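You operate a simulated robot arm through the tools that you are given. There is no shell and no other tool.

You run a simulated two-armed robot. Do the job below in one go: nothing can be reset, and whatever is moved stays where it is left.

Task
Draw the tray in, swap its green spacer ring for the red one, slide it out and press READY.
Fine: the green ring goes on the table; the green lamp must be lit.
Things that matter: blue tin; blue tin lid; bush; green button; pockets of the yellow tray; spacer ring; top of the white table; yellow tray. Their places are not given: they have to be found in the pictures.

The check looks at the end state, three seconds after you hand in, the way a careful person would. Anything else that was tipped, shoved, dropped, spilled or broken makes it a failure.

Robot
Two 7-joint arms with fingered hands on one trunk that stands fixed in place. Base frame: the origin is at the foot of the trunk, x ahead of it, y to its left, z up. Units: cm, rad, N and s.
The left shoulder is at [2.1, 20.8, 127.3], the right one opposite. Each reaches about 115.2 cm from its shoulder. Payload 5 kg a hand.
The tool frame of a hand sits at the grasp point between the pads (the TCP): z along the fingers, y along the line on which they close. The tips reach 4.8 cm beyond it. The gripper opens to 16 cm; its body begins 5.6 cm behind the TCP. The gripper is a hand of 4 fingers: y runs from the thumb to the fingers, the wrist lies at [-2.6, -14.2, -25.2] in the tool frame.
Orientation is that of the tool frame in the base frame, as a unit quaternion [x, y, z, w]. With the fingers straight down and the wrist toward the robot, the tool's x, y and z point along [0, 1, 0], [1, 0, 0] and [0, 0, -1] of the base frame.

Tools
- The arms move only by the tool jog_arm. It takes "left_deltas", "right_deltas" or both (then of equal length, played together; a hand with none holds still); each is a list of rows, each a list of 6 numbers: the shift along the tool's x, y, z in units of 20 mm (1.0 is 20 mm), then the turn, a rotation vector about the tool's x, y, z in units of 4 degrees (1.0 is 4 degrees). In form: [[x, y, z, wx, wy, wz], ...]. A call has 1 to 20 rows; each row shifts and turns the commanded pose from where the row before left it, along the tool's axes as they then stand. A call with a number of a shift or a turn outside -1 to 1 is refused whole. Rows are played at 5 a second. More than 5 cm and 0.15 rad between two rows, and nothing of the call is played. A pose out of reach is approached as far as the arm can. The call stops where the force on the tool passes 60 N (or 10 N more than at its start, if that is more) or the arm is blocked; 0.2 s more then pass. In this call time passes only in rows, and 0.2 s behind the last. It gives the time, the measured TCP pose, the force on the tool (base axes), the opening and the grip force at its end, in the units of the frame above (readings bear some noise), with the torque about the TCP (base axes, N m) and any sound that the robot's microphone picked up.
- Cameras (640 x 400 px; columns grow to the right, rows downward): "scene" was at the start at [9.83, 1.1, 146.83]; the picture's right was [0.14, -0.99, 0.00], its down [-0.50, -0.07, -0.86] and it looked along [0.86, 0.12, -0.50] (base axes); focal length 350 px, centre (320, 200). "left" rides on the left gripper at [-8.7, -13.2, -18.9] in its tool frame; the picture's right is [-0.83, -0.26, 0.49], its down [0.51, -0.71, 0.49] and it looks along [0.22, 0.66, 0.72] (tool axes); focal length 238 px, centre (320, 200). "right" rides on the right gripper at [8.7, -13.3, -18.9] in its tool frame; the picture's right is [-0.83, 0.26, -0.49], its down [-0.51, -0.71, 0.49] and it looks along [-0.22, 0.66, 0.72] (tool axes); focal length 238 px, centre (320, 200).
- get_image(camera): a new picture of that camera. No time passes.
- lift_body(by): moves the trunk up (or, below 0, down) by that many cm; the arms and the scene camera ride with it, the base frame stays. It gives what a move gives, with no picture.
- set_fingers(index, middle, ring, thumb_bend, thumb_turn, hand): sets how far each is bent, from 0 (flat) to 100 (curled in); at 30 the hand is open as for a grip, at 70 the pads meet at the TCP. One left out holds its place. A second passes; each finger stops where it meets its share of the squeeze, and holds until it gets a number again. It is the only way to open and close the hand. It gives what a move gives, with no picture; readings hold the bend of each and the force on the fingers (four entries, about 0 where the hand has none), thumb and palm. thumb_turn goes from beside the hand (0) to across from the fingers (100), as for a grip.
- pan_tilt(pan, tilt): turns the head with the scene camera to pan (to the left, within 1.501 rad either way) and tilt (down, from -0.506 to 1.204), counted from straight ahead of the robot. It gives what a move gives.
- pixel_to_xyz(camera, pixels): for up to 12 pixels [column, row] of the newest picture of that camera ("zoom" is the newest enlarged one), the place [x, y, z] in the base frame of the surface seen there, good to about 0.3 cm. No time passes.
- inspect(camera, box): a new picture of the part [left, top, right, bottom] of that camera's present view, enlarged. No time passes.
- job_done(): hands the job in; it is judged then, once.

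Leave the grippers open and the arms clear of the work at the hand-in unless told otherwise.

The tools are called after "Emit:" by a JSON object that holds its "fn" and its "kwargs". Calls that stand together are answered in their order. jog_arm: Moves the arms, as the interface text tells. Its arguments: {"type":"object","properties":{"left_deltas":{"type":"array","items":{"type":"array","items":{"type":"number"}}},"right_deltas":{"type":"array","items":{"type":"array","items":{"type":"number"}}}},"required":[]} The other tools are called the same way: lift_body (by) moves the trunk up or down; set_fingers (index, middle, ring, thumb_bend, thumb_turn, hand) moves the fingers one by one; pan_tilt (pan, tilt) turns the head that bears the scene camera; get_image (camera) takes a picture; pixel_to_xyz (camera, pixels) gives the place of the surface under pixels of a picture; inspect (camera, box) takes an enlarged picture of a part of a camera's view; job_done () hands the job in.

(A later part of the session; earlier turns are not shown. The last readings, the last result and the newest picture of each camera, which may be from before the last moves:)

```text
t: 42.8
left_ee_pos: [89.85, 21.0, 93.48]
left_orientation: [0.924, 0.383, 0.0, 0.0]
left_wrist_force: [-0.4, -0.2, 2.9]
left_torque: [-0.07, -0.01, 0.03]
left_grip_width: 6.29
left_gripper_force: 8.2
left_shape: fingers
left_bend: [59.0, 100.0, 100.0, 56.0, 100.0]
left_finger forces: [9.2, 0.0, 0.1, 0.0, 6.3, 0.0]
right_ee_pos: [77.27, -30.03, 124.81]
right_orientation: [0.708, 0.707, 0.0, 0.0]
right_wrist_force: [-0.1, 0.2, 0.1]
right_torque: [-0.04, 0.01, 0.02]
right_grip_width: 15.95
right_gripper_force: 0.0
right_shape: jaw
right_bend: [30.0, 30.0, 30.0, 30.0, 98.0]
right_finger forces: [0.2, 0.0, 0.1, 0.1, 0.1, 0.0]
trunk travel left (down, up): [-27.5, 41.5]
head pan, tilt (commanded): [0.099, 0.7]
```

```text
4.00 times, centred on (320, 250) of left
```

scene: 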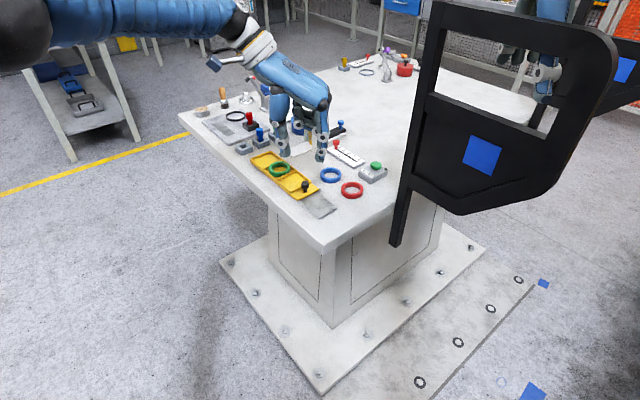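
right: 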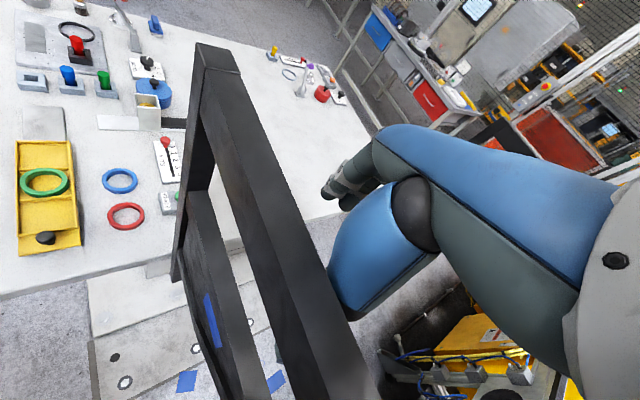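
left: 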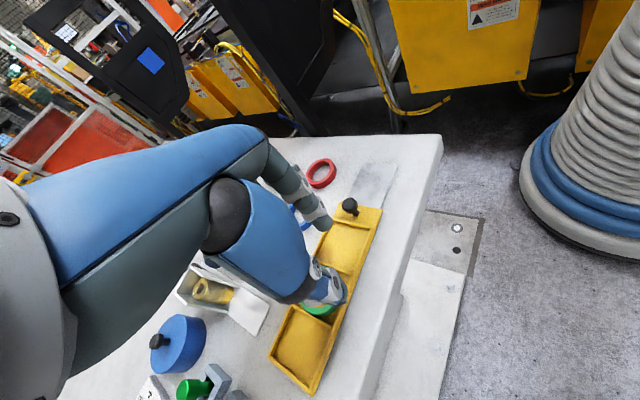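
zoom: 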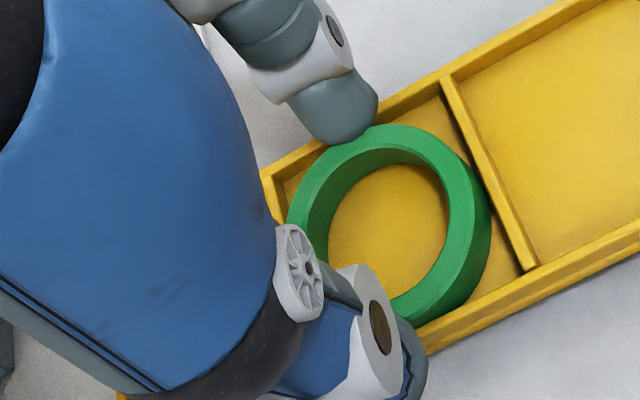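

The ring is squeezed between index (9.2 N) and thumb (6.3 N). I try a small lift of 1 cm.

Emit:
{"fn": "jog_arm", "kwargs": {"left_deltas": [[0, 0, -0.2, 0, 0, 0], [0, 0, -0.3, 0, 0, 0]]}}

Emit:
{"fn": "inspect", "kwargs": {"camera": "scene", "box": [262, 140, 326, 180]}}

```text
t: 43.4
left_ee_pos: [90.16, 20.76, 94.6]
left_orientation: [0.924, 0.383, 0.0, 0.0]
left_wrist_force: [3.7, -3.5, 1.7]
left_torque: [-0.24, -0.18, 0.07]
left_grip_width: 4.94
left_gripper_force: 3.0
left_shape: fingers
left_bend: [61.0, 100.0, 100.0, 60.0, 100.0]
left_finger forces: [6.1, 0.0, 0.0, 0.1, 0.0, 0.1]
right_ee_pos: [77.39, -30.22, 124.81]
right_orientation: [0.707, 0.707, 0.0, 0.001]
right_wrist_force: [-1.4, 0.6, 0.2]
right_torque: [-0.02, 0.04, -0.05]
right_grip_width: 15.95
right_gripper_force: 0.0
right_shape: jaw
right_bend: [30.0, 30.0, 30.0, 30.0, 98.0]
right_finger forces: [0.1, 0.0, 0.1, 0.1, 0.1, 0.0]
trunk travel left (down, up): [-27.5, 41.5]
head pan, tilt (commanded): [0.099, 0.7]
```

```text
10.00 times, centred on (294, 160) of scene
```

zoom: 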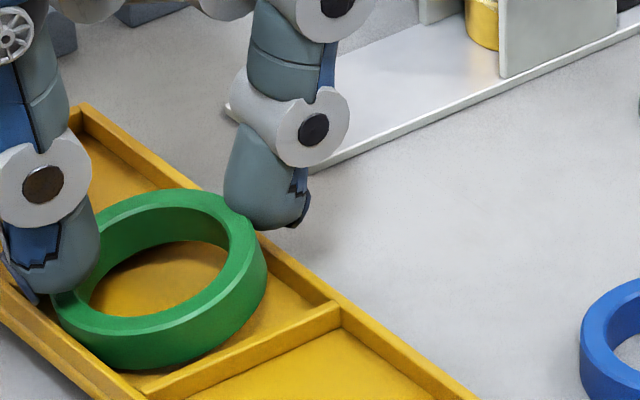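

The index lifted its side but the thumb slipped over the rim, leaving the ring tilted. I open the index to let it settle back, rise, and look.

Emit:
{"fn": "set_fingers", "kwargs": {"hand": "left", "index": 52}}

Emit:
{"fn": "jog_arm", "kwargs": {"left_deltas": [[0, 0, -0.5, 0, 0, 0], [0, 0, -0.8, 0, 0, 0], [0, 0, -0.8, 0, 0, 0], [0, 0, -0.8, 0, 0, 0]]}}

Emit:
{"fn": "set_fingers", "kwargs": {"hand": "left", "index": 66, "middle": 66, "thumb_bend": 66}}

Emit:
{"fn": "inspect", "kwargs": {"camera": "scene", "box": [255, 110, 335, 180]}}

```text
t: 44.4
left_ee_pos: [90.08, 20.92, 94.55]
left_orientation: [0.924, 0.383, 0.0, 0.001]
left_wrist_force: [0.6, 0.8, -0.4]
left_torque: [0.03, 0.0, 0.01]
left_grip_width: 6.73
left_gripper_force: 0.0
left_shape: fingers
left_bend: [52.0, 100.0, 100.0, 60.0, 100.0]
left_finger forces: [0.0, 0.1, 0.0, 0.0, 0.1, 0.0]
right_ee_pos: [77.26, -30.17, 124.82]
right_orientation: [0.707, 0.707, 0.0, 0.001]
right_wrist_force: [0.1, -0.1, 0.1]
right_torque: [-0.03, 0.01, -0.02]
right_grip_width: 15.97
right_gripper_force: 0.0
right_shape: jaw
right_bend: [30.0, 30.0, 30.0, 30.0, 98.0]
right_finger forces: [0.0, 0.0, 0.0, 0.1, 0.1, 0.0]
trunk travel left (down, up): [-27.5, 41.5]
head pan, tilt (commanded): [0.099, 0.7]
```

```text
t: 45.4
left_ee_pos: [89.88, 20.88, 100.38]
left_orientation: [0.924, 0.383, -0.001, 0.0]
left_wrist_force: [0.2, 0.7, 0.0]
left_torque: [0.0, -0.03, 0.0]
left_grip_width: 6.72
left_gripper_force: 0.0
left_shape: fingers
left_bend: [52.0, 100.0, 100.0, 60.0, 100.0]
left_finger forces: [0.0, 0.0, 0.1, 0.1, 0.0, 0.1]
right_ee_pos: [77.33, -30.03, 124.64]
right_orientation: [0.707, 0.707, 0.0, 0.0]
right_wrist_force: [-0.5, 0.5, 0.1]
right_torque: [0.03, -0.05, -0.01]
right_grip_width: 15.95
right_gripper_force: 0.0
right_shape: jaw
right_bend: [30.0, 30.0, 30.0, 30.0, 98.0]
right_finger forces: [0.0, 0.0, 0.0, 0.0, 0.1, 0.1]
trunk travel left (down, up): [-27.5, 41.5]
head pan, tilt (commanded): [0.099, 0.7]
```

```text
t: 46.4
left_ee_pos: [90.02, 20.82, 100.44]
left_orientation: [0.924, 0.383, 0.0, 0.0]
left_wrist_force: [-0.9, -0.2, -0.7]
left_torque: [-0.01, 0.0, 0.03]
left_grip_width: 2.88
left_gripper_force: 0.1
left_shape: fingers
left_bend: [66.0, 66.0, 100.0, 66.0, 100.0]
left_finger forces: [0.0, 0.0, 0.0, 0.0, 0.1, 0.0]
right_ee_pos: [77.32, -30.11, 124.79]
right_orientation: [0.707, 0.708, 0.0, 0.0]
right_wrist_force: [0.0, -0.2, -0.3]
right_torque: [0.01, -0.01, 0.01]
right_grip_width: 15.96
right_gripper_force: 0.0
right_shape: jaw
right_bend: [30.0, 30.0, 30.0, 30.0, 98.0]
right_finger forces: [0.0, 0.0, 0.0, 0.1, 0.0, 0.0]
trunk travel left (down, up): [-27.5, 41.5]
head pan, tilt (commanded): [0.099, 0.7]
```

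```text
5.71 times, centred on (295, 145) of scene
```

zoom: 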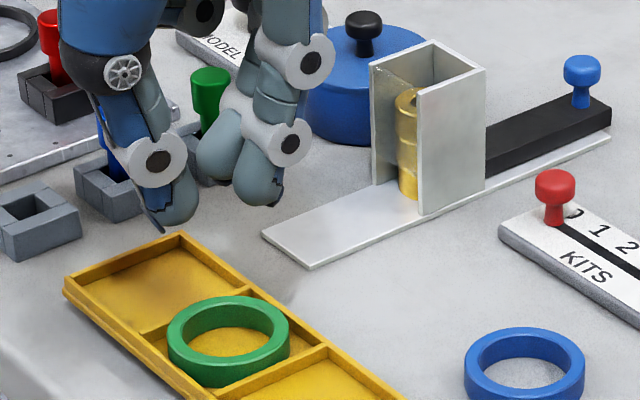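

The ring settled back in its pocket. I zoom on the three tips at bend 66 to measure their real places.

Emit:
{"fn": "inspect", "kwargs": {"camera": "scene", "box": [266, 118, 308, 144]}}

```text
15.24 times, centred on (287, 131) of scene
```

zoom: 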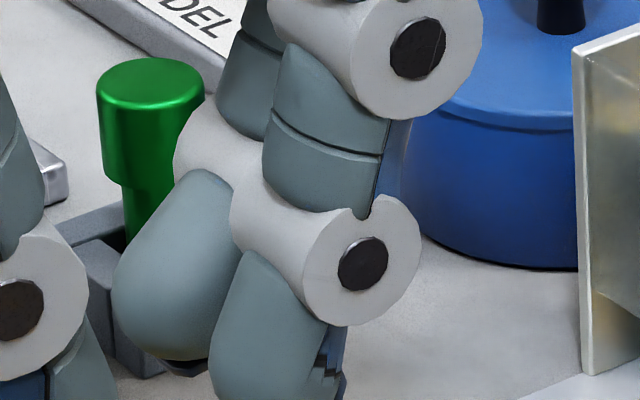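

Emit:
{"fn": "inspect", "kwargs": {"camera": "scene", "box": [266, 124, 308, 150]}}

Emit:
{"fn": "pixel_to_xyz", "kwargs": {"camera": "zoom", "pixels": [[115, 200], [150, 230], [190, 265], [215, 260], [212, 290], [250, 310], [290, 310], [320, 290], [250, 200], [300, 250], [130, 160], [180, 180]]}}

Emit:
{"fn": "pixel_to_xyz", "kwargs": {"camera": "zoom", "pixels": [[115, 270], [100, 290], [85, 310], [60, 330], [112, 300], [100, 330], [20, 320], [60, 290], [70, 350], [250, 270], [325, 300], [265, 312]]}}

```text
15.24 times, centred on (287, 137) of scene
```

zoom: 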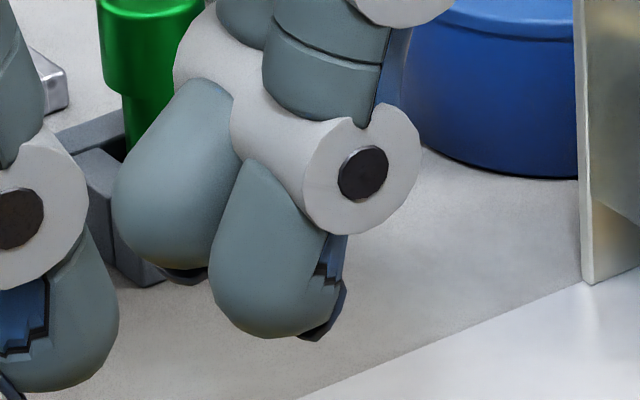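

```text
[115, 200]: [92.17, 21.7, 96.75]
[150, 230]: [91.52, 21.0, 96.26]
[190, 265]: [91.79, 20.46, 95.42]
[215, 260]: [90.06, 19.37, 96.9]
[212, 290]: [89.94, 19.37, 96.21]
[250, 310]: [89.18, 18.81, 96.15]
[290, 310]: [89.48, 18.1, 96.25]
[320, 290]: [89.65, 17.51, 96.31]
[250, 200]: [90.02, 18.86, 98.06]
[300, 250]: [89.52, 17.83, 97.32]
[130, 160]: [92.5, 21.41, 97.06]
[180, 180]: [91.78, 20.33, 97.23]
```

```text
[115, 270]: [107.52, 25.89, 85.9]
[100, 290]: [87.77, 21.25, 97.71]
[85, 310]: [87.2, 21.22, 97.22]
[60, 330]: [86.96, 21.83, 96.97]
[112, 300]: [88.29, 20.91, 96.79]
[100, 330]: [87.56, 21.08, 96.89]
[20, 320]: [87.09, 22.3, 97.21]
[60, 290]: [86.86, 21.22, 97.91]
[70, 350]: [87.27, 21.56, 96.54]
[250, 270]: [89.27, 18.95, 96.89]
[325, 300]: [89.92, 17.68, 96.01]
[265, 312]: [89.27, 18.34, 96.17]
```

Clear now: thumb is shorter, so I'll tilt the hand 4° to lower the thumb, and re-grip across the ring with index and thumb. Fingers back to open, tilt, and look at the ring.

Emit:
{"fn": "set_fingers", "kwargs": {"hand": "left", "index": 52, "middle": 100, "thumb_bend": 55}}

Emit:
{"fn": "jog_arm", "kwargs": {"left_deltas": [[0, 0, 0.5, -0.5, 0, 0], [0, 0, 0.5, -0.5, 0, 0]]}}

Emit:
{"fn": "inspect", "kwargs": {"camera": "scene", "box": [262, 136, 326, 176]}}

```text
t: 47.4
left_ee_pos: [89.98, 20.94, 100.29]
left_orientation: [0.924, 0.383, 0.0, 0.0]
left_wrist_force: [0.2, -0.5, -0.1]
left_torque: [0.0, -0.01, 0.0]
left_grip_width: 7.72
left_gripper_force: 0.0
left_shape: fingers
left_bend: [52.0, 100.0, 100.0, 55.0, 100.0]
left_finger forces: [0.0, 0.1, 0.0, 0.0, 0.0, 0.0]
right_ee_pos: [77.33, -30.19, 124.75]
right_orientation: [0.707, 0.707, -0.001, 0.001]
right_wrist_force: [0.4, -0.5, 0.0]
right_torque: [0.02, 0.01, -0.01]
right_grip_width: 15.97
right_gripper_force: 0.1
right_shape: jaw
right_bend: [30.0, 30.0, 30.0, 30.0, 98.0]
right_finger forces: [0.0, 0.0, 0.0, 0.0, 0.0, 0.0]
trunk travel left (down, up): [-27.5, 41.5]
head pan, tilt (commanded): [0.099, 0.7]
```

```text
t: 48.0
left_ee_pos: [90.08, 20.69, 98.21]
left_orientation: [0.923, 0.383, 0.014, 0.032]
left_wrist_force: [-0.8, 0.8, 1.1]
left_torque: [-0.02, 0.0, -0.03]
left_grip_width: 7.7
left_gripper_force: 0.0
left_shape: fingers
left_bend: [52.0, 100.0, 100.0, 55.0, 100.0]
left_finger forces: [0.0, 0.1, 0.0, 0.0, 0.0, 0.0]
right_ee_pos: [77.41, -30.01, 124.77]
right_orientation: [0.707, 0.707, 0.0, 0.0]
right_wrist_force: [-0.3, 0.1, 0.2]
right_torque: [0.0, 0.05, 0.0]
right_grip_width: 15.96
right_gripper_force: 0.1
right_shape: jaw
right_bend: [30.0, 30.0, 30.0, 30.0, 98.0]
right_finger forces: [0.0, 0.0, 0.0, 0.0, 0.0, 0.0]
trunk travel left (down, up): [-27.5, 41.5]
head pan, tilt (commanded): [0.099, 0.7]
```

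```text
10.00 times, centred on (294, 156) of scene
```

zoom: 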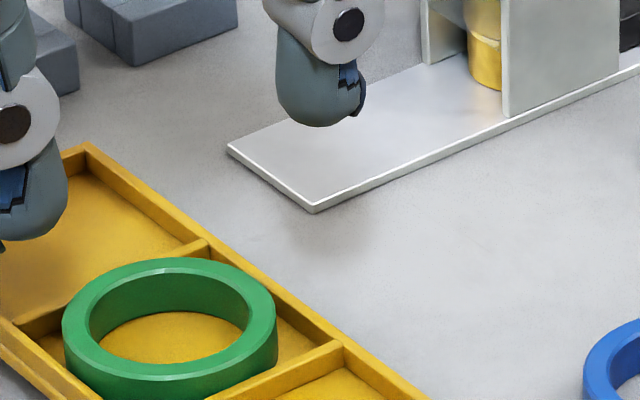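

I measure the ring rim, index and thumb tips in this zoom.

Emit:
{"fn": "pixel_to_xyz", "kwargs": {"camera": "zoom", "pixels": [[65, 325], [274, 322], [170, 262], [170, 370], [278, 85], [300, 115], [320, 125], [355, 100], [66, 190], [50, 220], [30, 237], [20, 230]]}}

```text
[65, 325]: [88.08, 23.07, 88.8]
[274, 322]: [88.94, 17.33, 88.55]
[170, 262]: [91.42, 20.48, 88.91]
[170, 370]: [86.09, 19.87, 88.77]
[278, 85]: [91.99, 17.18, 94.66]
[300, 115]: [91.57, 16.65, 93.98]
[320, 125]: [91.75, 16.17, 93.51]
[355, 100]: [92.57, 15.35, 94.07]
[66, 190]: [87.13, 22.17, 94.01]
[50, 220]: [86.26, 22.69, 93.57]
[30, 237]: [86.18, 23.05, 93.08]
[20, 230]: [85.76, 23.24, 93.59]
```

Ring centre (88.65,20.2). I shift (−0.28,−0.63) cm in the tool plane and descend 3.5 cm vertically, then check again.

Emit:
{"fn": "jog_arm", "kwargs": {"left_deltas": [[-0.14, -0.315, 0, 0, 0, 0], [0, -0.041, 0.582, 0, 0, 0], [0, -0.041, 0.582, 0, 0, 0], [0, -0.041, 0.582, 0, 0, 0]]}}

Emit:
{"fn": "inspect", "kwargs": {"camera": "scene", "box": [262, 140, 326, 180]}}

Emit:
{"fn": "inspect", "kwargs": {"camera": "left", "box": [260, 200, 380, 300]}}

```text
t: 49.0
left_ee_pos: [89.44, 21.16, 94.73]
left_orientation: [0.923, 0.382, 0.014, 0.031]
left_wrist_force: [1.5, -0.4, -0.5]
left_torque: [-0.02, 0.04, -0.05]
left_grip_width: 7.69
left_gripper_force: 0.0
left_shape: fingers
left_bend: [52.0, 100.0, 100.0, 55.0, 100.0]
left_finger forces: [0.1, 0.0, 0.1, 0.0, 0.0, 0.1]
right_ee_pos: [77.42, -30.05, 124.75]
right_orientation: [0.707, 0.707, 0.0, -0.001]
right_wrist_force: [0.2, 0.3, -0.6]
right_torque: [0.04, 0.02, 0.01]
right_grip_width: 15.95
right_gripper_force: 0.1
right_shape: jaw
right_bend: [30.0, 30.0, 30.0, 30.0, 98.0]
right_finger forces: [0.1, 0.0, 0.0, 0.1, 0.0, 0.1]
trunk travel left (down, up): [-27.5, 41.5]
head pan, tilt (commanded): [0.099, 0.7]
```

```text
10.00 times, centred on (294, 160) of scene
```

zoom: 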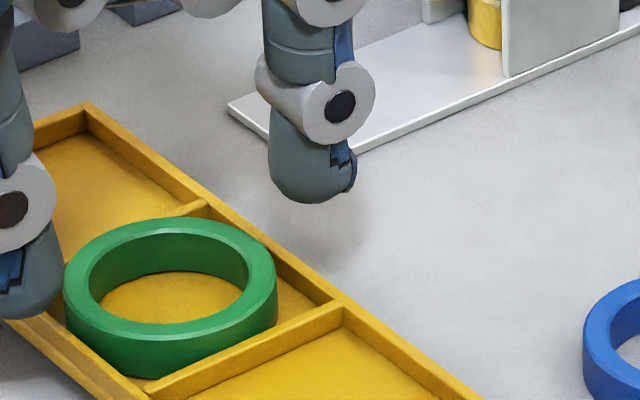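

```text
4.00 times, centred on (320, 250) of left
```

zoom: 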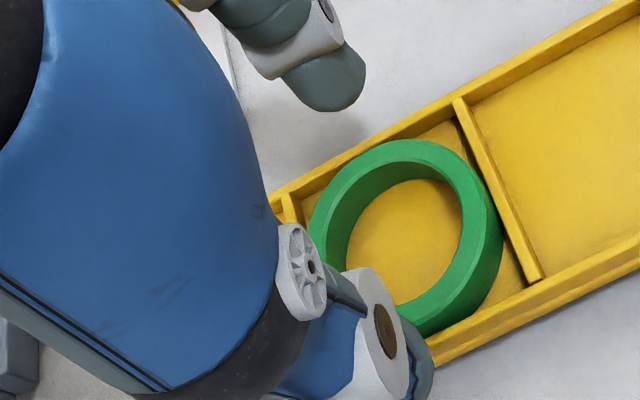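

Alignment looks right: thumb just left of the ring, index right. I descend another 1.5 cm.

Emit:
{"fn": "jog_arm", "kwargs": {"left_deltas": [[0, -0.028, 0.4, 0, 0, 0], [0, -0.018, 0.25, 0, 0, 0], [0, -0.007, 0.1, 0, 0, 0]]}}

Emit:
{"fn": "inspect", "kwargs": {"camera": "scene", "box": [262, 140, 326, 180]}}

```text
t: 49.8
left_ee_pos: [89.42, 21.22, 93.29]
left_orientation: [0.923, 0.383, 0.013, 0.032]
left_wrist_force: [-0.8, 1.3, 3.9]
left_torque: [0.08, 0.08, 0.01]
left_grip_width: 7.69
left_gripper_force: 1.7
left_shape: fingers
left_bend: [52.0, 100.0, 100.0, 55.0, 100.0]
left_finger forces: [0.1, 0.0, 0.0, 0.0, 2.4, 0.0]
right_ee_pos: [77.34, -30.11, 124.81]
right_orientation: [0.707, 0.707, 0.0, 0.0]
right_wrist_force: [0.4, -0.1, -0.4]
right_torque: [0.0, 0.03, 0.04]
right_grip_width: 15.96
right_gripper_force: 0.0
right_shape: jaw
right_bend: [30.0, 30.0, 30.0, 30.0, 98.0]
right_finger forces: [0.0, 0.1, 0.1, 0.1, 0.0, 0.1]
trunk travel left (down, up): [-27.5, 41.5]
head pan, tilt (commanded): [0.099, 0.7]
```

```text
10.00 times, centred on (294, 160) of scene
```

zoom: 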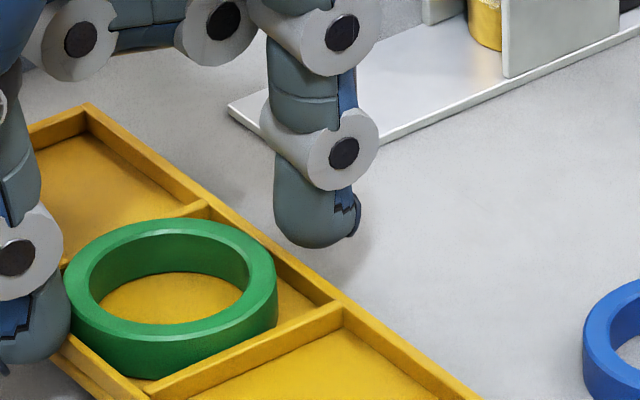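

Thumb lightly touches (2.4 N). I close the index toward the ring, moderately, to 60.

Emit:
{"fn": "set_fingers", "kwargs": {"hand": "left", "index": 61}}

Emit:
{"fn": "inspect", "kwargs": {"camera": "scene", "box": [262, 140, 326, 180]}}

```text
t: 50.8
left_ee_pos: [89.45, 21.07, 93.26]
left_orientation: [0.923, 0.382, 0.014, 0.033]
left_wrist_force: [4.0, -4.2, 3.0]
left_torque: [-0.14, -0.09, 0.02]
left_grip_width: 6.67
left_gripper_force: 4.1
left_shape: fingers
left_bend: [58.0, 100.0, 100.0, 55.0, 100.0]
left_finger forces: [6.0, 0.1, 0.0, 0.1, 2.4, 0.0]
right_ee_pos: [77.36, -30.2, 124.86]
right_orientation: [0.707, 0.708, 0.0, 0.0]
right_wrist_force: [0.1, -0.7, 0.1]
right_torque: [0.02, -0.02, 0.04]
right_grip_width: 15.96
right_gripper_force: 0.1
right_shape: jaw
right_bend: [30.0, 30.0, 30.0, 30.0, 98.0]
right_finger forces: [0.0, 0.0, 0.0, 0.0, 0.0, 0.1]
trunk travel left (down, up): [-27.5, 41.5]
head pan, tilt (commanded): [0.099, 0.7]
```

```text
10.00 times, centred on (294, 160) of scene
```

zoom: 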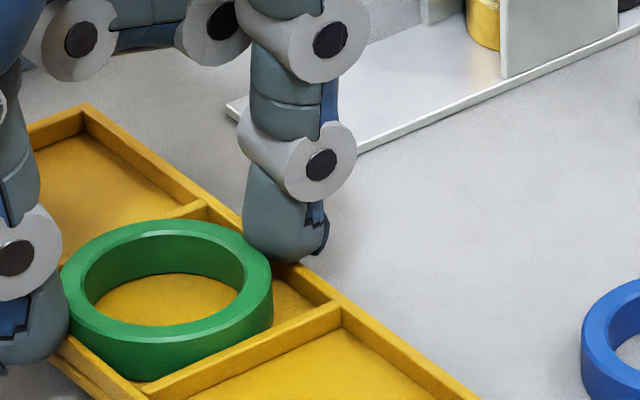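

The index presses the ring (6 N). Now the thumb closes from its side.

Emit:
{"fn": "set_fingers", "kwargs": {"hand": "left", "thumb_bend": 59}}

Emit:
{"fn": "inspect", "kwargs": {"camera": "left", "box": [260, 200, 380, 300]}}

Emit:
{"fn": "inspect", "kwargs": {"camera": "scene", "box": [250, 140, 314, 180]}}

```text
t: 51.8
left_ee_pos: [89.38, 21.08, 93.15]
left_orientation: [0.923, 0.383, 0.014, 0.032]
left_wrist_force: [0.4, -0.6, 4.2]
left_torque: [0.08, 0.06, 0.09]
left_grip_width: 6.54
left_gripper_force: 6.7
left_shape: fingers
left_bend: [57.0, 100.0, 100.0, 56.0, 100.0]
left_finger forces: [5.7, 0.1, 0.1, 0.0, 6.7, 0.0]
right_ee_pos: [77.33, -29.94, 124.81]
right_orientation: [0.707, 0.707, 0.0, 0.0]
right_wrist_force: [0.8, -0.5, -0.3]
right_torque: [0.01, 0.0, 0.01]
right_grip_width: 15.97
right_gripper_force: 0.0
right_shape: jaw
right_bend: [30.0, 30.0, 30.0, 30.0, 98.0]
right_finger forces: [0.0, 0.0, 0.0, 0.0, 0.0, 0.0]
trunk travel left (down, up): [-27.5, 41.5]
head pan, tilt (commanded): [0.099, 0.7]
```

```text
4.00 times, centred on (320, 250) of left
```

zoom: 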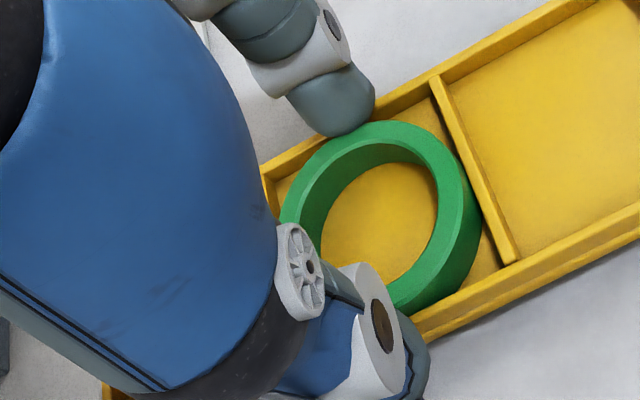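

```text
10.00 times, centred on (282, 160) of scene
```

zoom: 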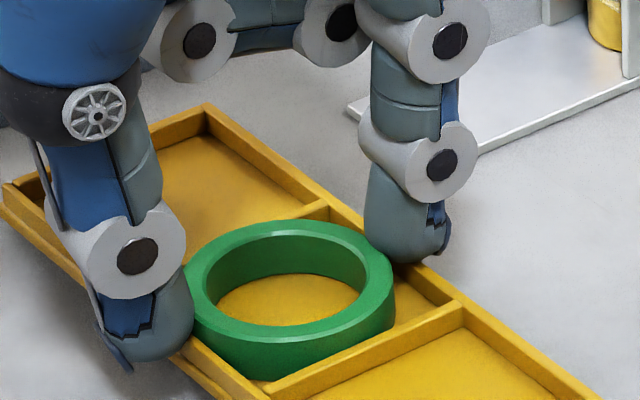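

Both sides hold the ring (5.7 and 6.7 N). I lift slowly, 0.6 cm first.

Emit:
{"fn": "jog_arm", "kwargs": {"left_deltas": [[0, 0.007, -0.1, 0, 0, 0], [0, 0.007, -0.1, 0, 0, 0], [0, 0.007, -0.1, 0, 0, 0]]}}

Emit:
{"fn": "inspect", "kwargs": {"camera": "scene", "box": [250, 140, 314, 180]}}

```text
t: 52.6
left_ee_pos: [89.38, 21.09, 93.8]
left_orientation: [0.923, 0.382, 0.014, 0.033]
left_wrist_force: [1.6, -0.7, 0.5]
left_torque: [-0.07, -0.1, 0.0]
left_grip_width: 6.4
left_gripper_force: 3.9
left_shape: fingers
left_bend: [57.0, 100.0, 100.0, 57.0, 100.0]
left_finger forces: [4.5, 0.0, 0.0, 0.1, 3.8, 0.0]
right_ee_pos: [77.38, -30.15, 124.79]
right_orientation: [0.707, 0.707, 0.0, 0.0]
right_wrist_force: [-0.5, 0.0, 0.0]
right_torque: [0.01, 0.0, -0.04]
right_grip_width: 15.95
right_gripper_force: 0.1
right_shape: jaw
right_bend: [30.0, 30.0, 30.0, 30.0, 98.0]
right_finger forces: [0.0, 0.1, 0.1, 0.0, 0.0, 0.0]
trunk travel left (down, up): [-27.5, 41.5]
head pan, tilt (commanded): [0.099, 0.7]
```

```text
10.00 times, centred on (282, 160) of scene
```

zoom: 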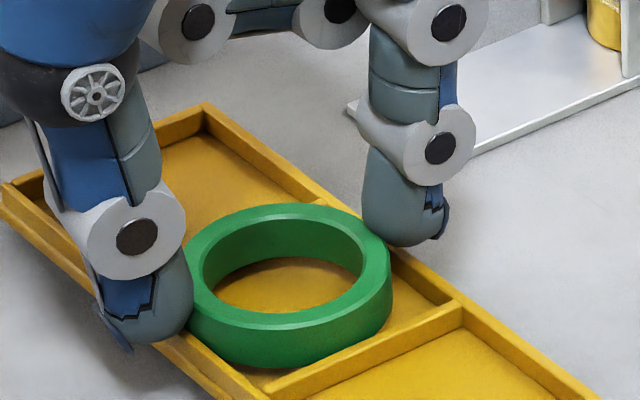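

The ring comes up with both fingers. I keep lifting gently, 2.5 cm more.

Emit:
{"fn": "jog_arm", "kwargs": {"left_deltas": [[0, 0.009, -0.13, 0, 0, 0], [0, 0.009, -0.13, 0, 0, 0], [0, 0.009, -0.13, 0, 0, 0], [0, 0.014, -0.2, 0, 0, 0], [0, 0.014, -0.2, 0, 0, 0], [0, 0.014, -0.2, 0, 0, 0], [0, 0.014, -0.2, 0, 0, 0]]}}

Emit:
{"fn": "inspect", "kwargs": {"camera": "scene", "box": [250, 130, 330, 180]}}

Emit:
{"fn": "inspect", "kwargs": {"camera": "left", "box": [240, 190, 400, 310]}}

```text
t: 54.2
left_ee_pos: [89.49, 21.16, 96.17]
left_orientation: [0.923, 0.382, 0.013, 0.032]
left_wrist_force: [0.1, -0.5, -0.4]
left_torque: [0.0, 0.01, 0.0]
left_grip_width: 6.43
left_gripper_force: 4.6
left_shape: fingers
left_bend: [57.0, 100.0, 100.0, 56.0, 100.0]
left_finger forces: [4.4, 0.0, 0.0, 0.0, 4.7, 0.1]
right_ee_pos: [77.34, -30.12, 124.75]
right_orientation: [0.707, 0.707, 0.0, 0.0]
right_wrist_force: [0.0, 0.4, 0.5]
right_torque: [0.01, -0.02, -0.01]
right_grip_width: 15.95
right_gripper_force: 0.1
right_shape: jaw
right_bend: [30.0, 30.0, 30.0, 30.0, 98.0]
right_finger forces: [0.1, 0.0, 0.0, 0.1, 0.1, 0.0]
trunk travel left (down, up): [-27.5, 41.5]
head pan, tilt (commanded): [0.099, 0.7]
```

```text
8.00 times, centred on (290, 155) of scene
```

zoom: 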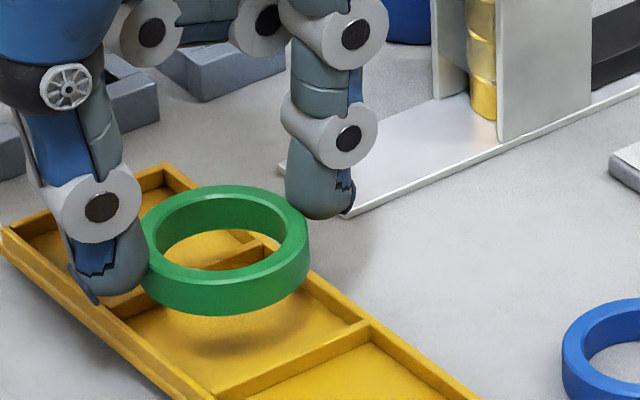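

```text
3.33 times, centred on (320, 250) of left
```

zoom: 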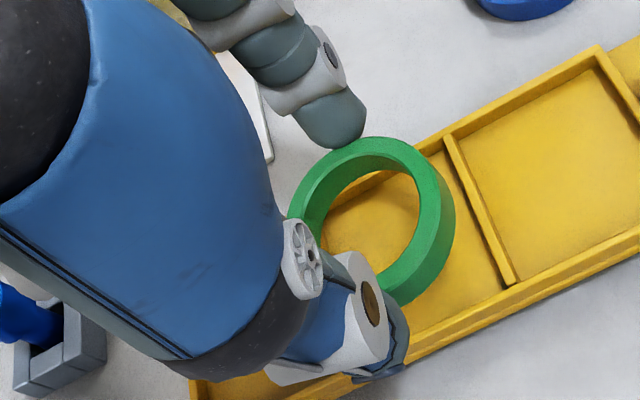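

The green ring is held level, clear of the tray. I now look for a free spot on the table: I measure the feeder plate, KITS block and table edges.

Emit:
{"fn": "inspect", "kwargs": {"camera": "scene", "box": [250, 110, 410, 230]}}

```text
3.33 times, centred on (330, 170) of scene
```

zoom: 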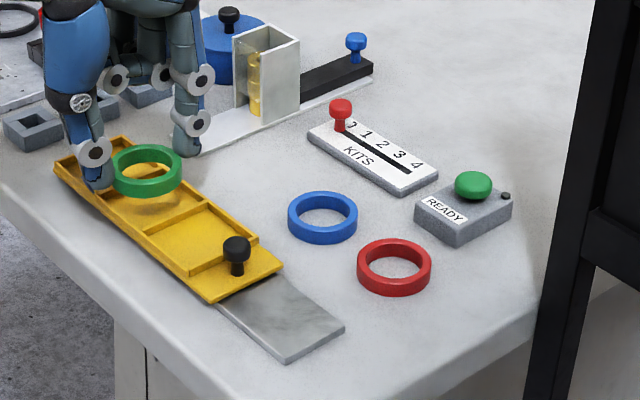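

Emit:
{"fn": "pixel_to_xyz", "kwargs": {"camera": "zoom", "pixels": [[200, 155], [240, 133], [308, 133], [308, 145], [402, 195], [437, 178], [250, 395], [330, 395], [440, 350], [500, 320], [255, 170], [150, 330]]}}

Emit:
{"fn": "pixel_to_xyz", "kwargs": {"camera": "zoom", "pixels": [[283, 362], [342, 327], [300, 380], [400, 370], [470, 300], [520, 280], [545, 260], [540, 300], [450, 310], [480, 260], [230, 200], [290, 150]]}}

```text
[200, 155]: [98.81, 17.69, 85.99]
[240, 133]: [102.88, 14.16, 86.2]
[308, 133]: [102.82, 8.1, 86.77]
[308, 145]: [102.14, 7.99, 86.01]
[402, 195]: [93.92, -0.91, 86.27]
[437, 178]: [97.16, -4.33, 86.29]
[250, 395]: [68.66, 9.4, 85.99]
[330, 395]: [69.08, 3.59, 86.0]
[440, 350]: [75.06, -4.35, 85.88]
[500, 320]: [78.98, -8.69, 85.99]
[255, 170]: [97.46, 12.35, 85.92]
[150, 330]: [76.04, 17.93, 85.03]
```

```text
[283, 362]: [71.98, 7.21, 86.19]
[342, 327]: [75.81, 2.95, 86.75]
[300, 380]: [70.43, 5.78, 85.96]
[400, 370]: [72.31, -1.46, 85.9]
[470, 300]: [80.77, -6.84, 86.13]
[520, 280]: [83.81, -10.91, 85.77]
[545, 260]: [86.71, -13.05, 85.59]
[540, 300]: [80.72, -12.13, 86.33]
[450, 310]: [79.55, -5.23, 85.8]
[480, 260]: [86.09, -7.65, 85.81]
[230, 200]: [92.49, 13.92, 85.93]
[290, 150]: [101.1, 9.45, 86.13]
```

The best free spot is around (95,11.8), between feeder plate, blue ring, KITS and tray, with ≥2.7 cm margin all round. I turn the hand 20° toward the robot axis (helps reach) and carry the ring there.

Emit:
{"fn": "jog_arm", "kwargs": {"left_deltas": [[0, 0, 0, 0, 0, -0.8], [0, 0, 0, 0, 0, -0.8], [0, 0, 0, 0, 0, -0.8], [0, 0, 0, 0, 0, -0.8], [0, 0, 0, 0, 0, -0.9], [0, 0, 0, 0, 0, -0.9]]}}

Emit:
{"fn": "jog_arm", "kwargs": {"left_deltas": [[-0.25, 0.44, 0, 0, 0, 0], [-0.31, 0.56, 0, 0, 0, 0], [-0.38, 0.7, 0, 0, 0, 0], [-0.38, 0.7, 0, 0, 0, 0], [-0.38, 0.7, 0, 0, 0, 0], [-0.31, 0.56, 0, 0, 0, 0], [-0.25, 0.44, 0, 0, 0, 0], [-0.22, 0.38, 0, 0, 0, 0]]}}

Emit:
{"fn": "inspect", "kwargs": {"camera": "scene", "box": [250, 100, 380, 200]}}

```text
t: 55.6
left_ee_pos: [89.5, 21.08, 96.35]
left_orientation: [0.842, 0.538, 0.008, 0.035]
left_wrist_force: [-0.5, 0.0, -1.1]
left_torque: [0.05, -0.06, 0.01]
left_grip_width: 6.4
left_gripper_force: 4.4
left_shape: fingers
left_bend: [57.0, 100.0, 100.0, 56.0, 100.0]
left_finger forces: [4.3, 0.0, 0.0, 0.0, 4.6, 0.0]
right_ee_pos: [77.38, -30.07, 124.74]
right_orientation: [0.707, 0.707, 0.0, 0.001]
right_wrist_force: [0.2, -0.2, 0.0]
right_torque: [0.05, 0.0, -0.01]
right_grip_width: 15.95
right_gripper_force: 0.0
right_shape: jaw
right_bend: [30.0, 30.0, 30.0, 30.0, 98.0]
right_finger forces: [0.1, 0.0, 0.0, 0.0, 0.1, 0.1]
trunk travel left (down, up): [-27.5, 41.5]
head pan, tilt (commanded): [0.099, 0.7]
```

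```text
t: 57.4
left_ee_pos: [95.36, 12.91, 96.92]
left_orientation: [0.843, 0.537, 0.008, 0.033]
left_wrist_force: [0.5, -0.5, 0.1]
left_torque: [0.0, 0.0, 0.05]
left_grip_width: 6.42
left_gripper_force: 4.7
left_shape: fingers
left_bend: [58.0, 100.0, 100.0, 56.0, 100.0]
left_finger forces: [4.3, 0.0, 0.0, 0.1, 4.7, 0.0]
right_ee_pos: [77.37, -30.08, 124.89]
right_orientation: [0.707, 0.708, 0.0, 0.0]
right_wrist_force: [-0.1, -0.2, 0.1]
right_torque: [0.0, 0.01, 0.0]
right_grip_width: 15.98
right_gripper_force: 0.0
right_shape: jaw
right_bend: [30.0, 30.0, 30.0, 30.0, 98.0]
right_finger forces: [0.0, 0.0, 0.1, 0.0, 0.1, 0.1]
trunk travel left (down, up): [-27.5, 41.5]
head pan, tilt (commanded): [0.099, 0.7]
```

```text
4.00 times, centred on (315, 150) of scene
```

zoom: 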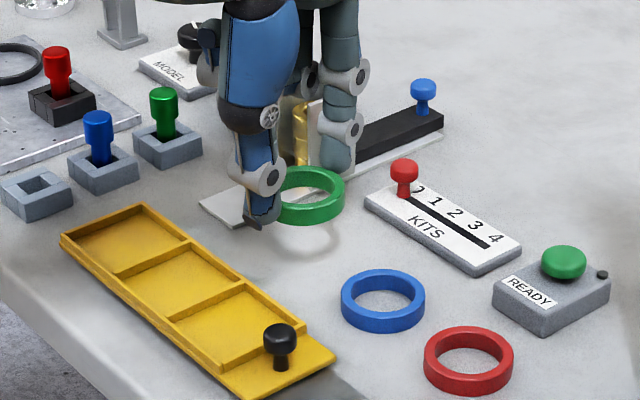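

The ring is above the free spot; the tray's pockets are now all empty. I measure ring height and place before lowering.

Emit:
{"fn": "pixel_to_xyz", "kwargs": {"camera": "zoom", "pixels": [[343, 190], [310, 170], [305, 222], [310, 207], [300, 245], [264, 215], [340, 165], [404, 172], [365, 200], [340, 235]]}}

Emit:
{"fn": "get_image", "kwargs": {"camera": "left"}}

```text
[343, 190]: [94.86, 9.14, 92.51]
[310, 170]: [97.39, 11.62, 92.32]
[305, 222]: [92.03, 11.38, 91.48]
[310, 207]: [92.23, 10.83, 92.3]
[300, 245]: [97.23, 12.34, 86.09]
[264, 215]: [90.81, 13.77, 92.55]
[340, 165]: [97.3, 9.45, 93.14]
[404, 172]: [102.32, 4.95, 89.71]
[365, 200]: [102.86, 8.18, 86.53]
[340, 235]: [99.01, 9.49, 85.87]
```

```text
taken
```

left: 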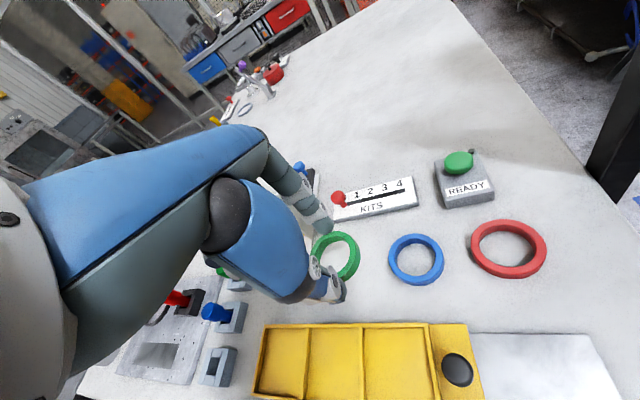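

Ring bottom is at ≈90.9, centre ≈(94.7,11.6). I lower it 4.3 cm, then in small steps to the table (86.0).

Emit:
{"fn": "jog_arm", "kwargs": {"left_deltas": [[0.01, -0.029, 0.43, 0, 0, 0], [0.01, -0.029, 0.43, 0, 0, 0], [0.01, -0.029, 0.43, 0, 0, 0], [0.01, -0.029, 0.43, 0, 0, 0], [0.01, -0.029, 0.43, 0, 0, 0]]}}

Emit:
{"fn": "inspect", "kwargs": {"camera": "scene", "box": [280, 120, 360, 180]}}

```text
t: 58.6
left_ee_pos: [95.48, 12.89, 92.59]
left_orientation: [0.842, 0.538, 0.007, 0.034]
left_wrist_force: [1.2, 0.2, -0.2]
left_torque: [0.01, 0.0, -0.04]
left_grip_width: 6.42
left_gripper_force: 4.6
left_shape: fingers
left_bend: [58.0, 100.0, 100.0, 56.0, 100.0]
left_finger forces: [4.3, 0.1, 0.1, 0.0, 4.7, 0.0]
right_ee_pos: [77.26, -30.09, 124.7]
right_orientation: [0.707, 0.707, -0.001, -0.001]
right_wrist_force: [-0.2, -0.2, 0.0]
right_torque: [0.0, 0.05, 0.03]
right_grip_width: 15.97
right_gripper_force: 0.1
right_shape: jaw
right_bend: [30.0, 30.0, 30.0, 30.0, 98.0]
right_finger forces: [0.1, 0.0, 0.1, 0.0, 0.1, 0.0]
trunk travel left (down, up): [-27.5, 41.5]
head pan, tilt (commanded): [0.099, 0.7]
```

```text
6.67 times, centred on (320, 150) of scene
```

zoom: 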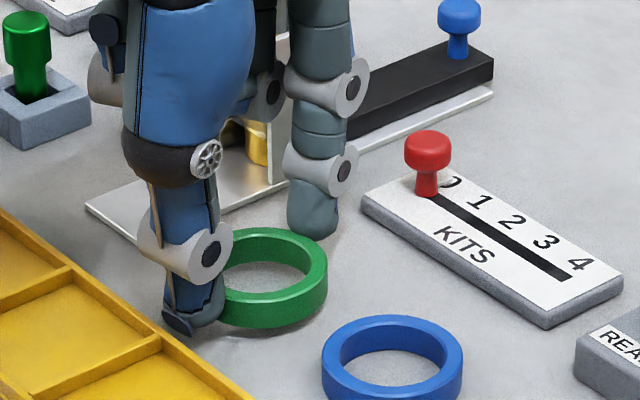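

Almost down. I lower in 0.15–0.2 cm steps and watch the force.

Emit:
{"fn": "jog_arm", "kwargs": {"left_deltas": [[0.002, -0.006, 0.09, 0, 0, 0], [0.002, -0.006, 0.09, 0, 0, 0], [0.001, -0.004, 0.06, 0, 0, 0]]}}

Emit:
{"fn": "inspect", "kwargs": {"camera": "scene", "box": [290, 135, 354, 175]}}

```text
t: 59.4
left_ee_pos: [95.41, 12.76, 92.27]
left_orientation: [0.842, 0.538, 0.006, 0.034]
left_wrist_force: [-0.5, -0.3, 0.0]
left_torque: [-0.02, -0.02, -0.02]
left_grip_width: 6.41
left_gripper_force: 4.1
left_shape: fingers
left_bend: [58.0, 100.0, 100.0, 56.0, 100.0]
left_finger forces: [4.3, 0.0, 0.0, 0.0, 4.7, 0.0]
right_ee_pos: [77.46, -30.14, 124.71]
right_orientation: [0.707, 0.707, 0.0, 0.0]
right_wrist_force: [0.1, 0.1, 0.5]
right_torque: [0.0, 0.02, 0.02]
right_grip_width: 15.94
right_gripper_force: 0.1
right_shape: jaw
right_bend: [30.0, 30.0, 30.0, 30.0, 98.0]
right_finger forces: [0.1, 0.1, 0.0, 0.0, 0.0, 0.0]
trunk travel left (down, up): [-27.5, 41.5]
head pan, tilt (commanded): [0.099, 0.7]
```

```text
10.00 times, centred on (322, 155) of scene
```

zoom: 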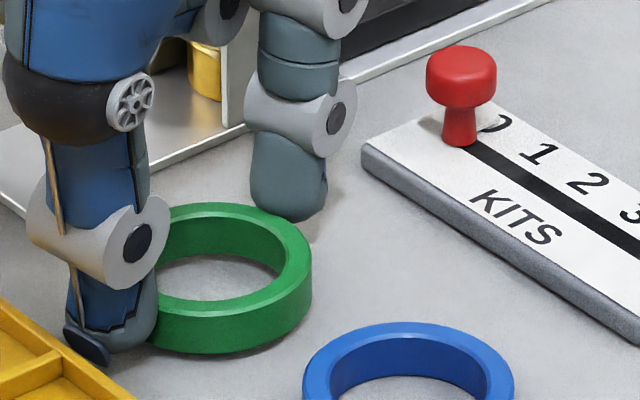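

Emit:
{"fn": "pixel_to_xyz", "kwargs": {"camera": "zoom", "pixels": [[215, 208], [300, 250], [230, 310], [230, 350], [250, 370], [90, 350], [295, 215], [410, 330], [310, 370]]}}

```text
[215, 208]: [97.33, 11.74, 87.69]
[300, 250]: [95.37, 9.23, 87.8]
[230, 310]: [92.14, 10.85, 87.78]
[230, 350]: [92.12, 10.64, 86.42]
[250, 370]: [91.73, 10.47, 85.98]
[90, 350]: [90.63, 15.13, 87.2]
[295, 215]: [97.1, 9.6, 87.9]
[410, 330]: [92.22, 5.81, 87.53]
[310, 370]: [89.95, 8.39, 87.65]
```

The ring's top reads 87.75 versus 87.5 for the blue ring on the table; 0.25 cm remain. I lower that.

Emit:
{"fn": "jog_arm", "kwargs": {"left_deltas": [[0.001, -0.004, 0.06, 0, 0, 0], [0.001, -0.004, 0.06, 0, 0, 0], [0.001, -0.002, 0.03, 0, 0, 0]]}}

```text
t: 60.2
left_ee_pos: [95.4, 12.86, 91.89]
left_orientation: [0.843, 0.538, 0.006, 0.033]
left_wrist_force: [0.2, -0.3, 0.0]
left_torque: [0.01, -0.02, 0.02]
left_grip_width: 6.41
left_gripper_force: 3.8
left_shape: fingers
left_bend: [58.0, 100.0, 100.0, 56.0, 100.0]
left_finger forces: [4.3, 0.1, 0.0, 0.0, 4.7, 0.1]
right_ee_pos: [77.43, -30.2, 124.81]
right_orientation: [0.707, 0.707, 0.0, 0.0]
right_wrist_force: [-1.5, 0.2, -0.5]
right_torque: [0.01, 0.01, 0.02]
right_grip_width: 15.99
right_gripper_force: 0.1
right_shape: jaw
right_bend: [30.0, 30.0, 30.0, 30.0, 98.0]
right_finger forces: [0.1, 0.0, 0.1, 0.1, 0.1, 0.1]
trunk travel left (down, up): [-27.5, 41.5]
head pan, tilt (commanded): [0.099, 0.7]
```

No contact force yet; 0.1 cm steps further.

Emit:
{"fn": "jog_arm", "kwargs": {"left_deltas": [[0.001, -0.003, 0.05, 0, 0, 0], [0.001, -0.003, 0.05, 0, 0, 0]]}}

Emit:
{"fn": "inspect", "kwargs": {"camera": "scene", "box": [290, 135, 354, 175]}}

```text
t: 60.8
left_ee_pos: [95.37, 12.85, 91.84]
left_orientation: [0.843, 0.537, 0.007, 0.034]
left_wrist_force: [0.1, 0.7, 3.8]
left_torque: [-0.02, 0.07, 0.0]
left_grip_width: 6.41
left_gripper_force: 5.8
left_shape: fingers
left_bend: [57.0, 100.0, 100.0, 57.0, 100.0]
left_finger forces: [5.1, 0.1, 0.0, 0.1, 5.5, 0.0]
right_ee_pos: [77.3, -30.06, 124.88]
right_orientation: [0.707, 0.707, 0.0, 0.0]
right_wrist_force: [-0.5, -0.2, 0.4]
right_torque: [0.02, 0.04, 0.0]
right_grip_width: 15.97
right_gripper_force: 0.1
right_shape: jaw
right_bend: [30.0, 30.0, 30.0, 30.0, 98.0]
right_finger forces: [0.0, 0.0, 0.0, 0.1, 0.0, 0.0]
trunk travel left (down, up): [-27.5, 41.5]
head pan, tilt (commanded): [0.099, 0.7]
```

```text
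10.00 times, centred on (322, 155) of scene
```

zoom: 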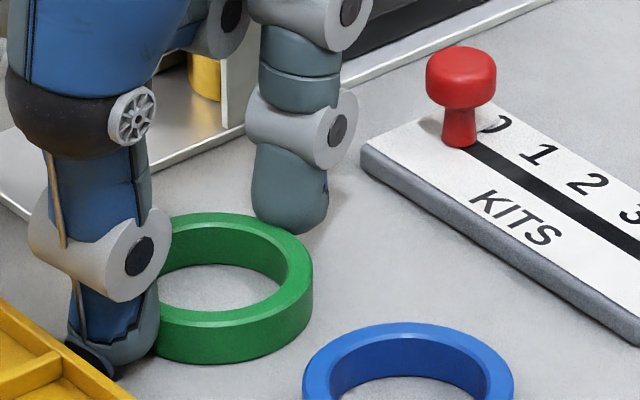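

The ring stands on the table (3.8 N). I open the index, then the thumb a little, and rise straight up.

Emit:
{"fn": "set_fingers", "kwargs": {"hand": "left", "index": 53, "thumb_bend": 54}}

Emit:
{"fn": "jog_arm", "kwargs": {"left_deltas": [[0.002, -0.007, -0.1, 0, 0, 0], [-0.007, 0.02, -0.3, 0, 0, 0], [-0.01, 0.029, -0.43, 0, 0, 0], [-0.01, 0.029, -0.43, 0, 0, 0], [-0.02, 0.05, -0.8, 0, 0, 0], [-0.02, 0.05, -0.8, 0, 0, 0], [-0.02, 0.05, -0.8, 0, 0, 0]]}}

Emit:
{"fn": "inspect", "kwargs": {"camera": "scene", "box": [250, 100, 380, 200]}}

```text
t: 61.8
left_ee_pos: [95.33, 12.84, 91.65]
left_orientation: [0.843, 0.537, 0.007, 0.034]
left_wrist_force: [0.2, -0.1, 3.1]
left_torque: [0.06, 0.1, -0.01]
left_grip_width: 7.67
left_gripper_force: 1.5
left_shape: fingers
left_bend: [53.0, 100.0, 100.0, 54.0, 100.0]
left_finger forces: [0.0, 0.0, 0.0, 0.1, 2.5, 0.0]
right_ee_pos: [77.32, -30.1, 124.82]
right_orientation: [0.707, 0.707, 0.0, -0.001]
right_wrist_force: [-0.3, 0.7, 0.8]
right_torque: [-0.01, 0.0, -0.02]
right_grip_width: 15.96
right_gripper_force: 0.1
right_shape: jaw
right_bend: [30.0, 30.0, 30.0, 30.0, 98.0]
right_finger forces: [0.0, 0.0, 0.0, 0.0, 0.0, 0.1]
trunk travel left (down, up): [-27.5, 41.5]
head pan, tilt (commanded): [0.099, 0.7]
```

```text
t: 63.4
left_ee_pos: [95.28, 12.76, 98.99]
left_orientation: [0.843, 0.537, 0.007, 0.033]
left_wrist_force: [0.4, 0.0, -0.2]
left_torque: [-0.01, -0.05, 0.01]
left_grip_width: 7.65
left_gripper_force: 0.1
left_shape: fingers
left_bend: [53.0, 100.0, 100.0, 54.0, 100.0]
left_finger forces: [0.0, 0.1, 0.0, 0.0, 0.0, 0.0]
right_ee_pos: [77.36, -30.03, 124.68]
right_orientation: [0.707, 0.707, 0.001, 0.0]
right_wrist_force: [-0.2, 0.8, -0.3]
right_torque: [0.01, -0.05, -0.01]
right_grip_width: 15.98
right_gripper_force: 0.1
right_shape: jaw
right_bend: [30.0, 30.0, 30.0, 30.0, 98.0]
right_finger forces: [0.0, 0.0, 0.1, 0.1, 0.0, 0.0]
trunk travel left (down, up): [-27.5, 41.5]
head pan, tilt (commanded): [0.099, 0.7]
```

```text
4.00 times, centred on (315, 150) of scene
```

zoom: 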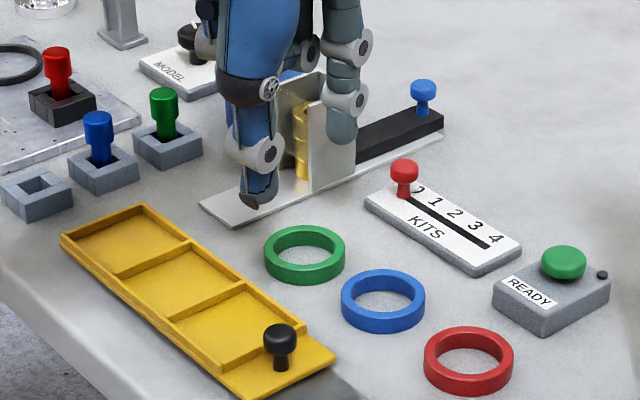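

The green ring lies on the table, nothing else disturbed. Now the red ring: I zoom in to measure it precisely.

Emit:
{"fn": "inspect", "kwargs": {"camera": "scene", "box": [325, 160, 389, 200]}}

```text
10.00 times, centred on (357, 180) of scene
```

zoom: 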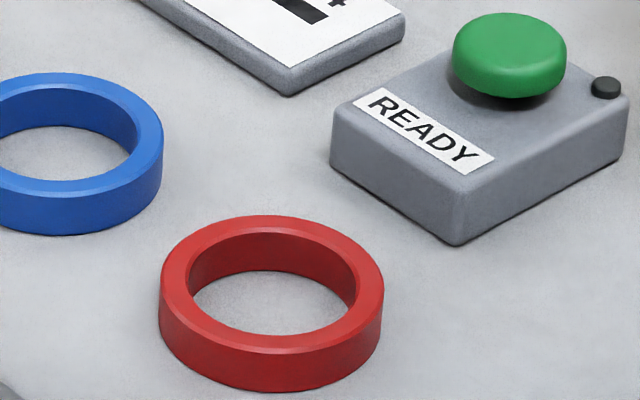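

Emit:
{"fn": "pixel_to_xyz", "kwargs": {"camera": "zoom", "pixels": [[162, 290], [382, 285], [272, 218], [272, 347], [270, 388], [160, 320], [380, 320], [332, 165], [458, 243], [622, 140], [606, 85], [508, 40]]}}

```text
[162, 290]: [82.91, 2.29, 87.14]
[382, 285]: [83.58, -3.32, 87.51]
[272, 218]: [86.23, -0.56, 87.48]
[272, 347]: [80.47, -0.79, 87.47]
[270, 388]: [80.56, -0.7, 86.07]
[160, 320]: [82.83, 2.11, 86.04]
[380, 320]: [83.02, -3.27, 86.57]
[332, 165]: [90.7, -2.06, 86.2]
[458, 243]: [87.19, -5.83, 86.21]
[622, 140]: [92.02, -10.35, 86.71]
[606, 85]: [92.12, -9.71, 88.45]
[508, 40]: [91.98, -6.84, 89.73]
```

Red ring centre ≈(83.3,−0.6). I move the hand above it at the same height.

Emit:
{"fn": "jog_arm", "kwargs": {"left_deltas": [[-0.884, -0.299, 0, 0, 0, 0], [-0.884, -0.299, 0, 0, 0, 0], [-0.884, -0.299, 0, 0, 0, 0], [-0.884, -0.299, 0, 0, 0, 0], [-0.884, -0.299, 0, 0, 0, 0], [-0.884, -0.299, 0, 0, 0, 0], [-0.884, -0.299, 0, 0, 0, 0], [-0.884, -0.299, 0, 0, 0, 0], [-0.884, -0.299, 0, 0, 0, 0]]}}

Emit:
{"fn": "inspect", "kwargs": {"camera": "scene", "box": [300, 130, 396, 200]}}

Emit:
{"fn": "get_image", "kwargs": {"camera": "left"}}

```text
t: 65.4
left_ee_pos: [83.69, 0.67, 99.15]
left_orientation: [0.842, 0.538, 0.008, 0.035]
left_wrist_force: [0.0, -0.2, 1.1]
left_torque: [0.03, 0.01, 0.01]
left_grip_width: 7.62
left_gripper_force: 0.0
left_shape: fingers
left_bend: [53.0, 100.0, 100.0, 54.0, 100.0]
left_finger forces: [0.1, 0.0, 0.1, 0.1, 0.0, 0.0]
right_ee_pos: [77.33, -30.21, 124.81]
right_orientation: [0.707, 0.707, 0.0, 0.0]
right_wrist_force: [-0.5, -0.3, -0.5]
right_torque: [0.02, 0.0, 0.02]
right_grip_width: 15.96
right_gripper_force: 0.1
right_shape: jaw
right_bend: [30.0, 30.0, 30.0, 30.0, 98.0]
right_finger forces: [0.0, 0.1, 0.0, 0.0, 0.1, 0.0]
trunk travel left (down, up): [-27.5, 41.5]
head pan, tilt (commanded): [0.099, 0.7]
```

```text
5.71 times, centred on (348, 165) of scene
```

zoom: 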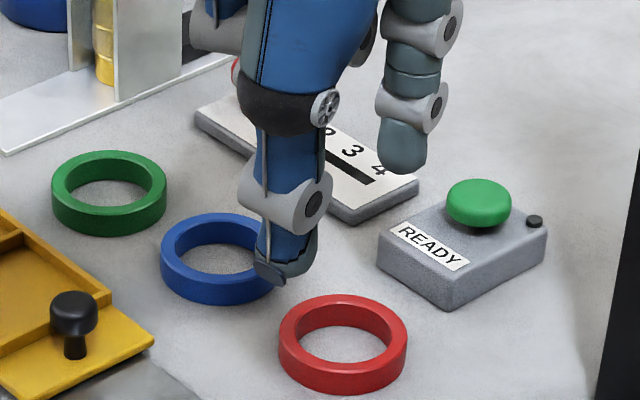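

```text
taken
```

left: 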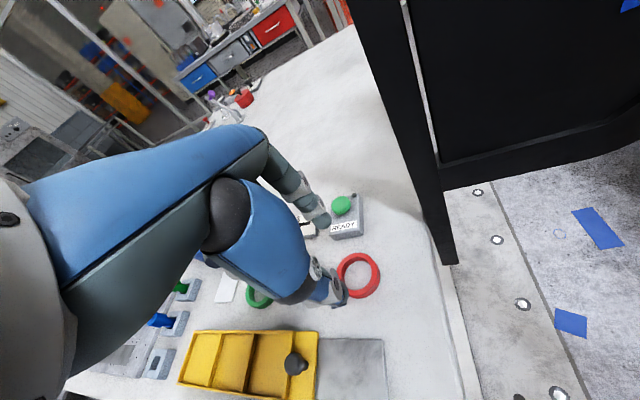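

I measure index and thumb tips at this pose.

Emit:
{"fn": "inspect", "kwargs": {"camera": "scene", "box": [335, 145, 383, 182]}}

Emit:
{"fn": "pixel_to_xyz", "kwargs": {"camera": "zoom", "pixels": [[320, 60], [330, 90], [360, 100], [390, 60], [400, 20], [320, 20]]}}

```text
10.81 times, centred on (359, 164) of scene
```

zoom: 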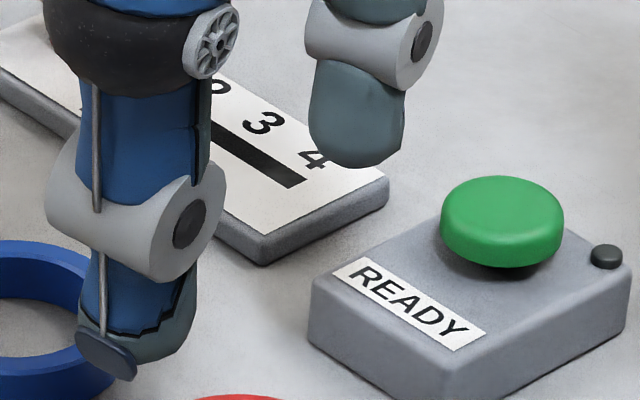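

```text
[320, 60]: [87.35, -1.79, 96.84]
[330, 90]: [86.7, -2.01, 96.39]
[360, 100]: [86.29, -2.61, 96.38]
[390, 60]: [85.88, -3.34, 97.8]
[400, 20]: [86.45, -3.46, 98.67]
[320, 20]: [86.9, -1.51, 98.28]
```

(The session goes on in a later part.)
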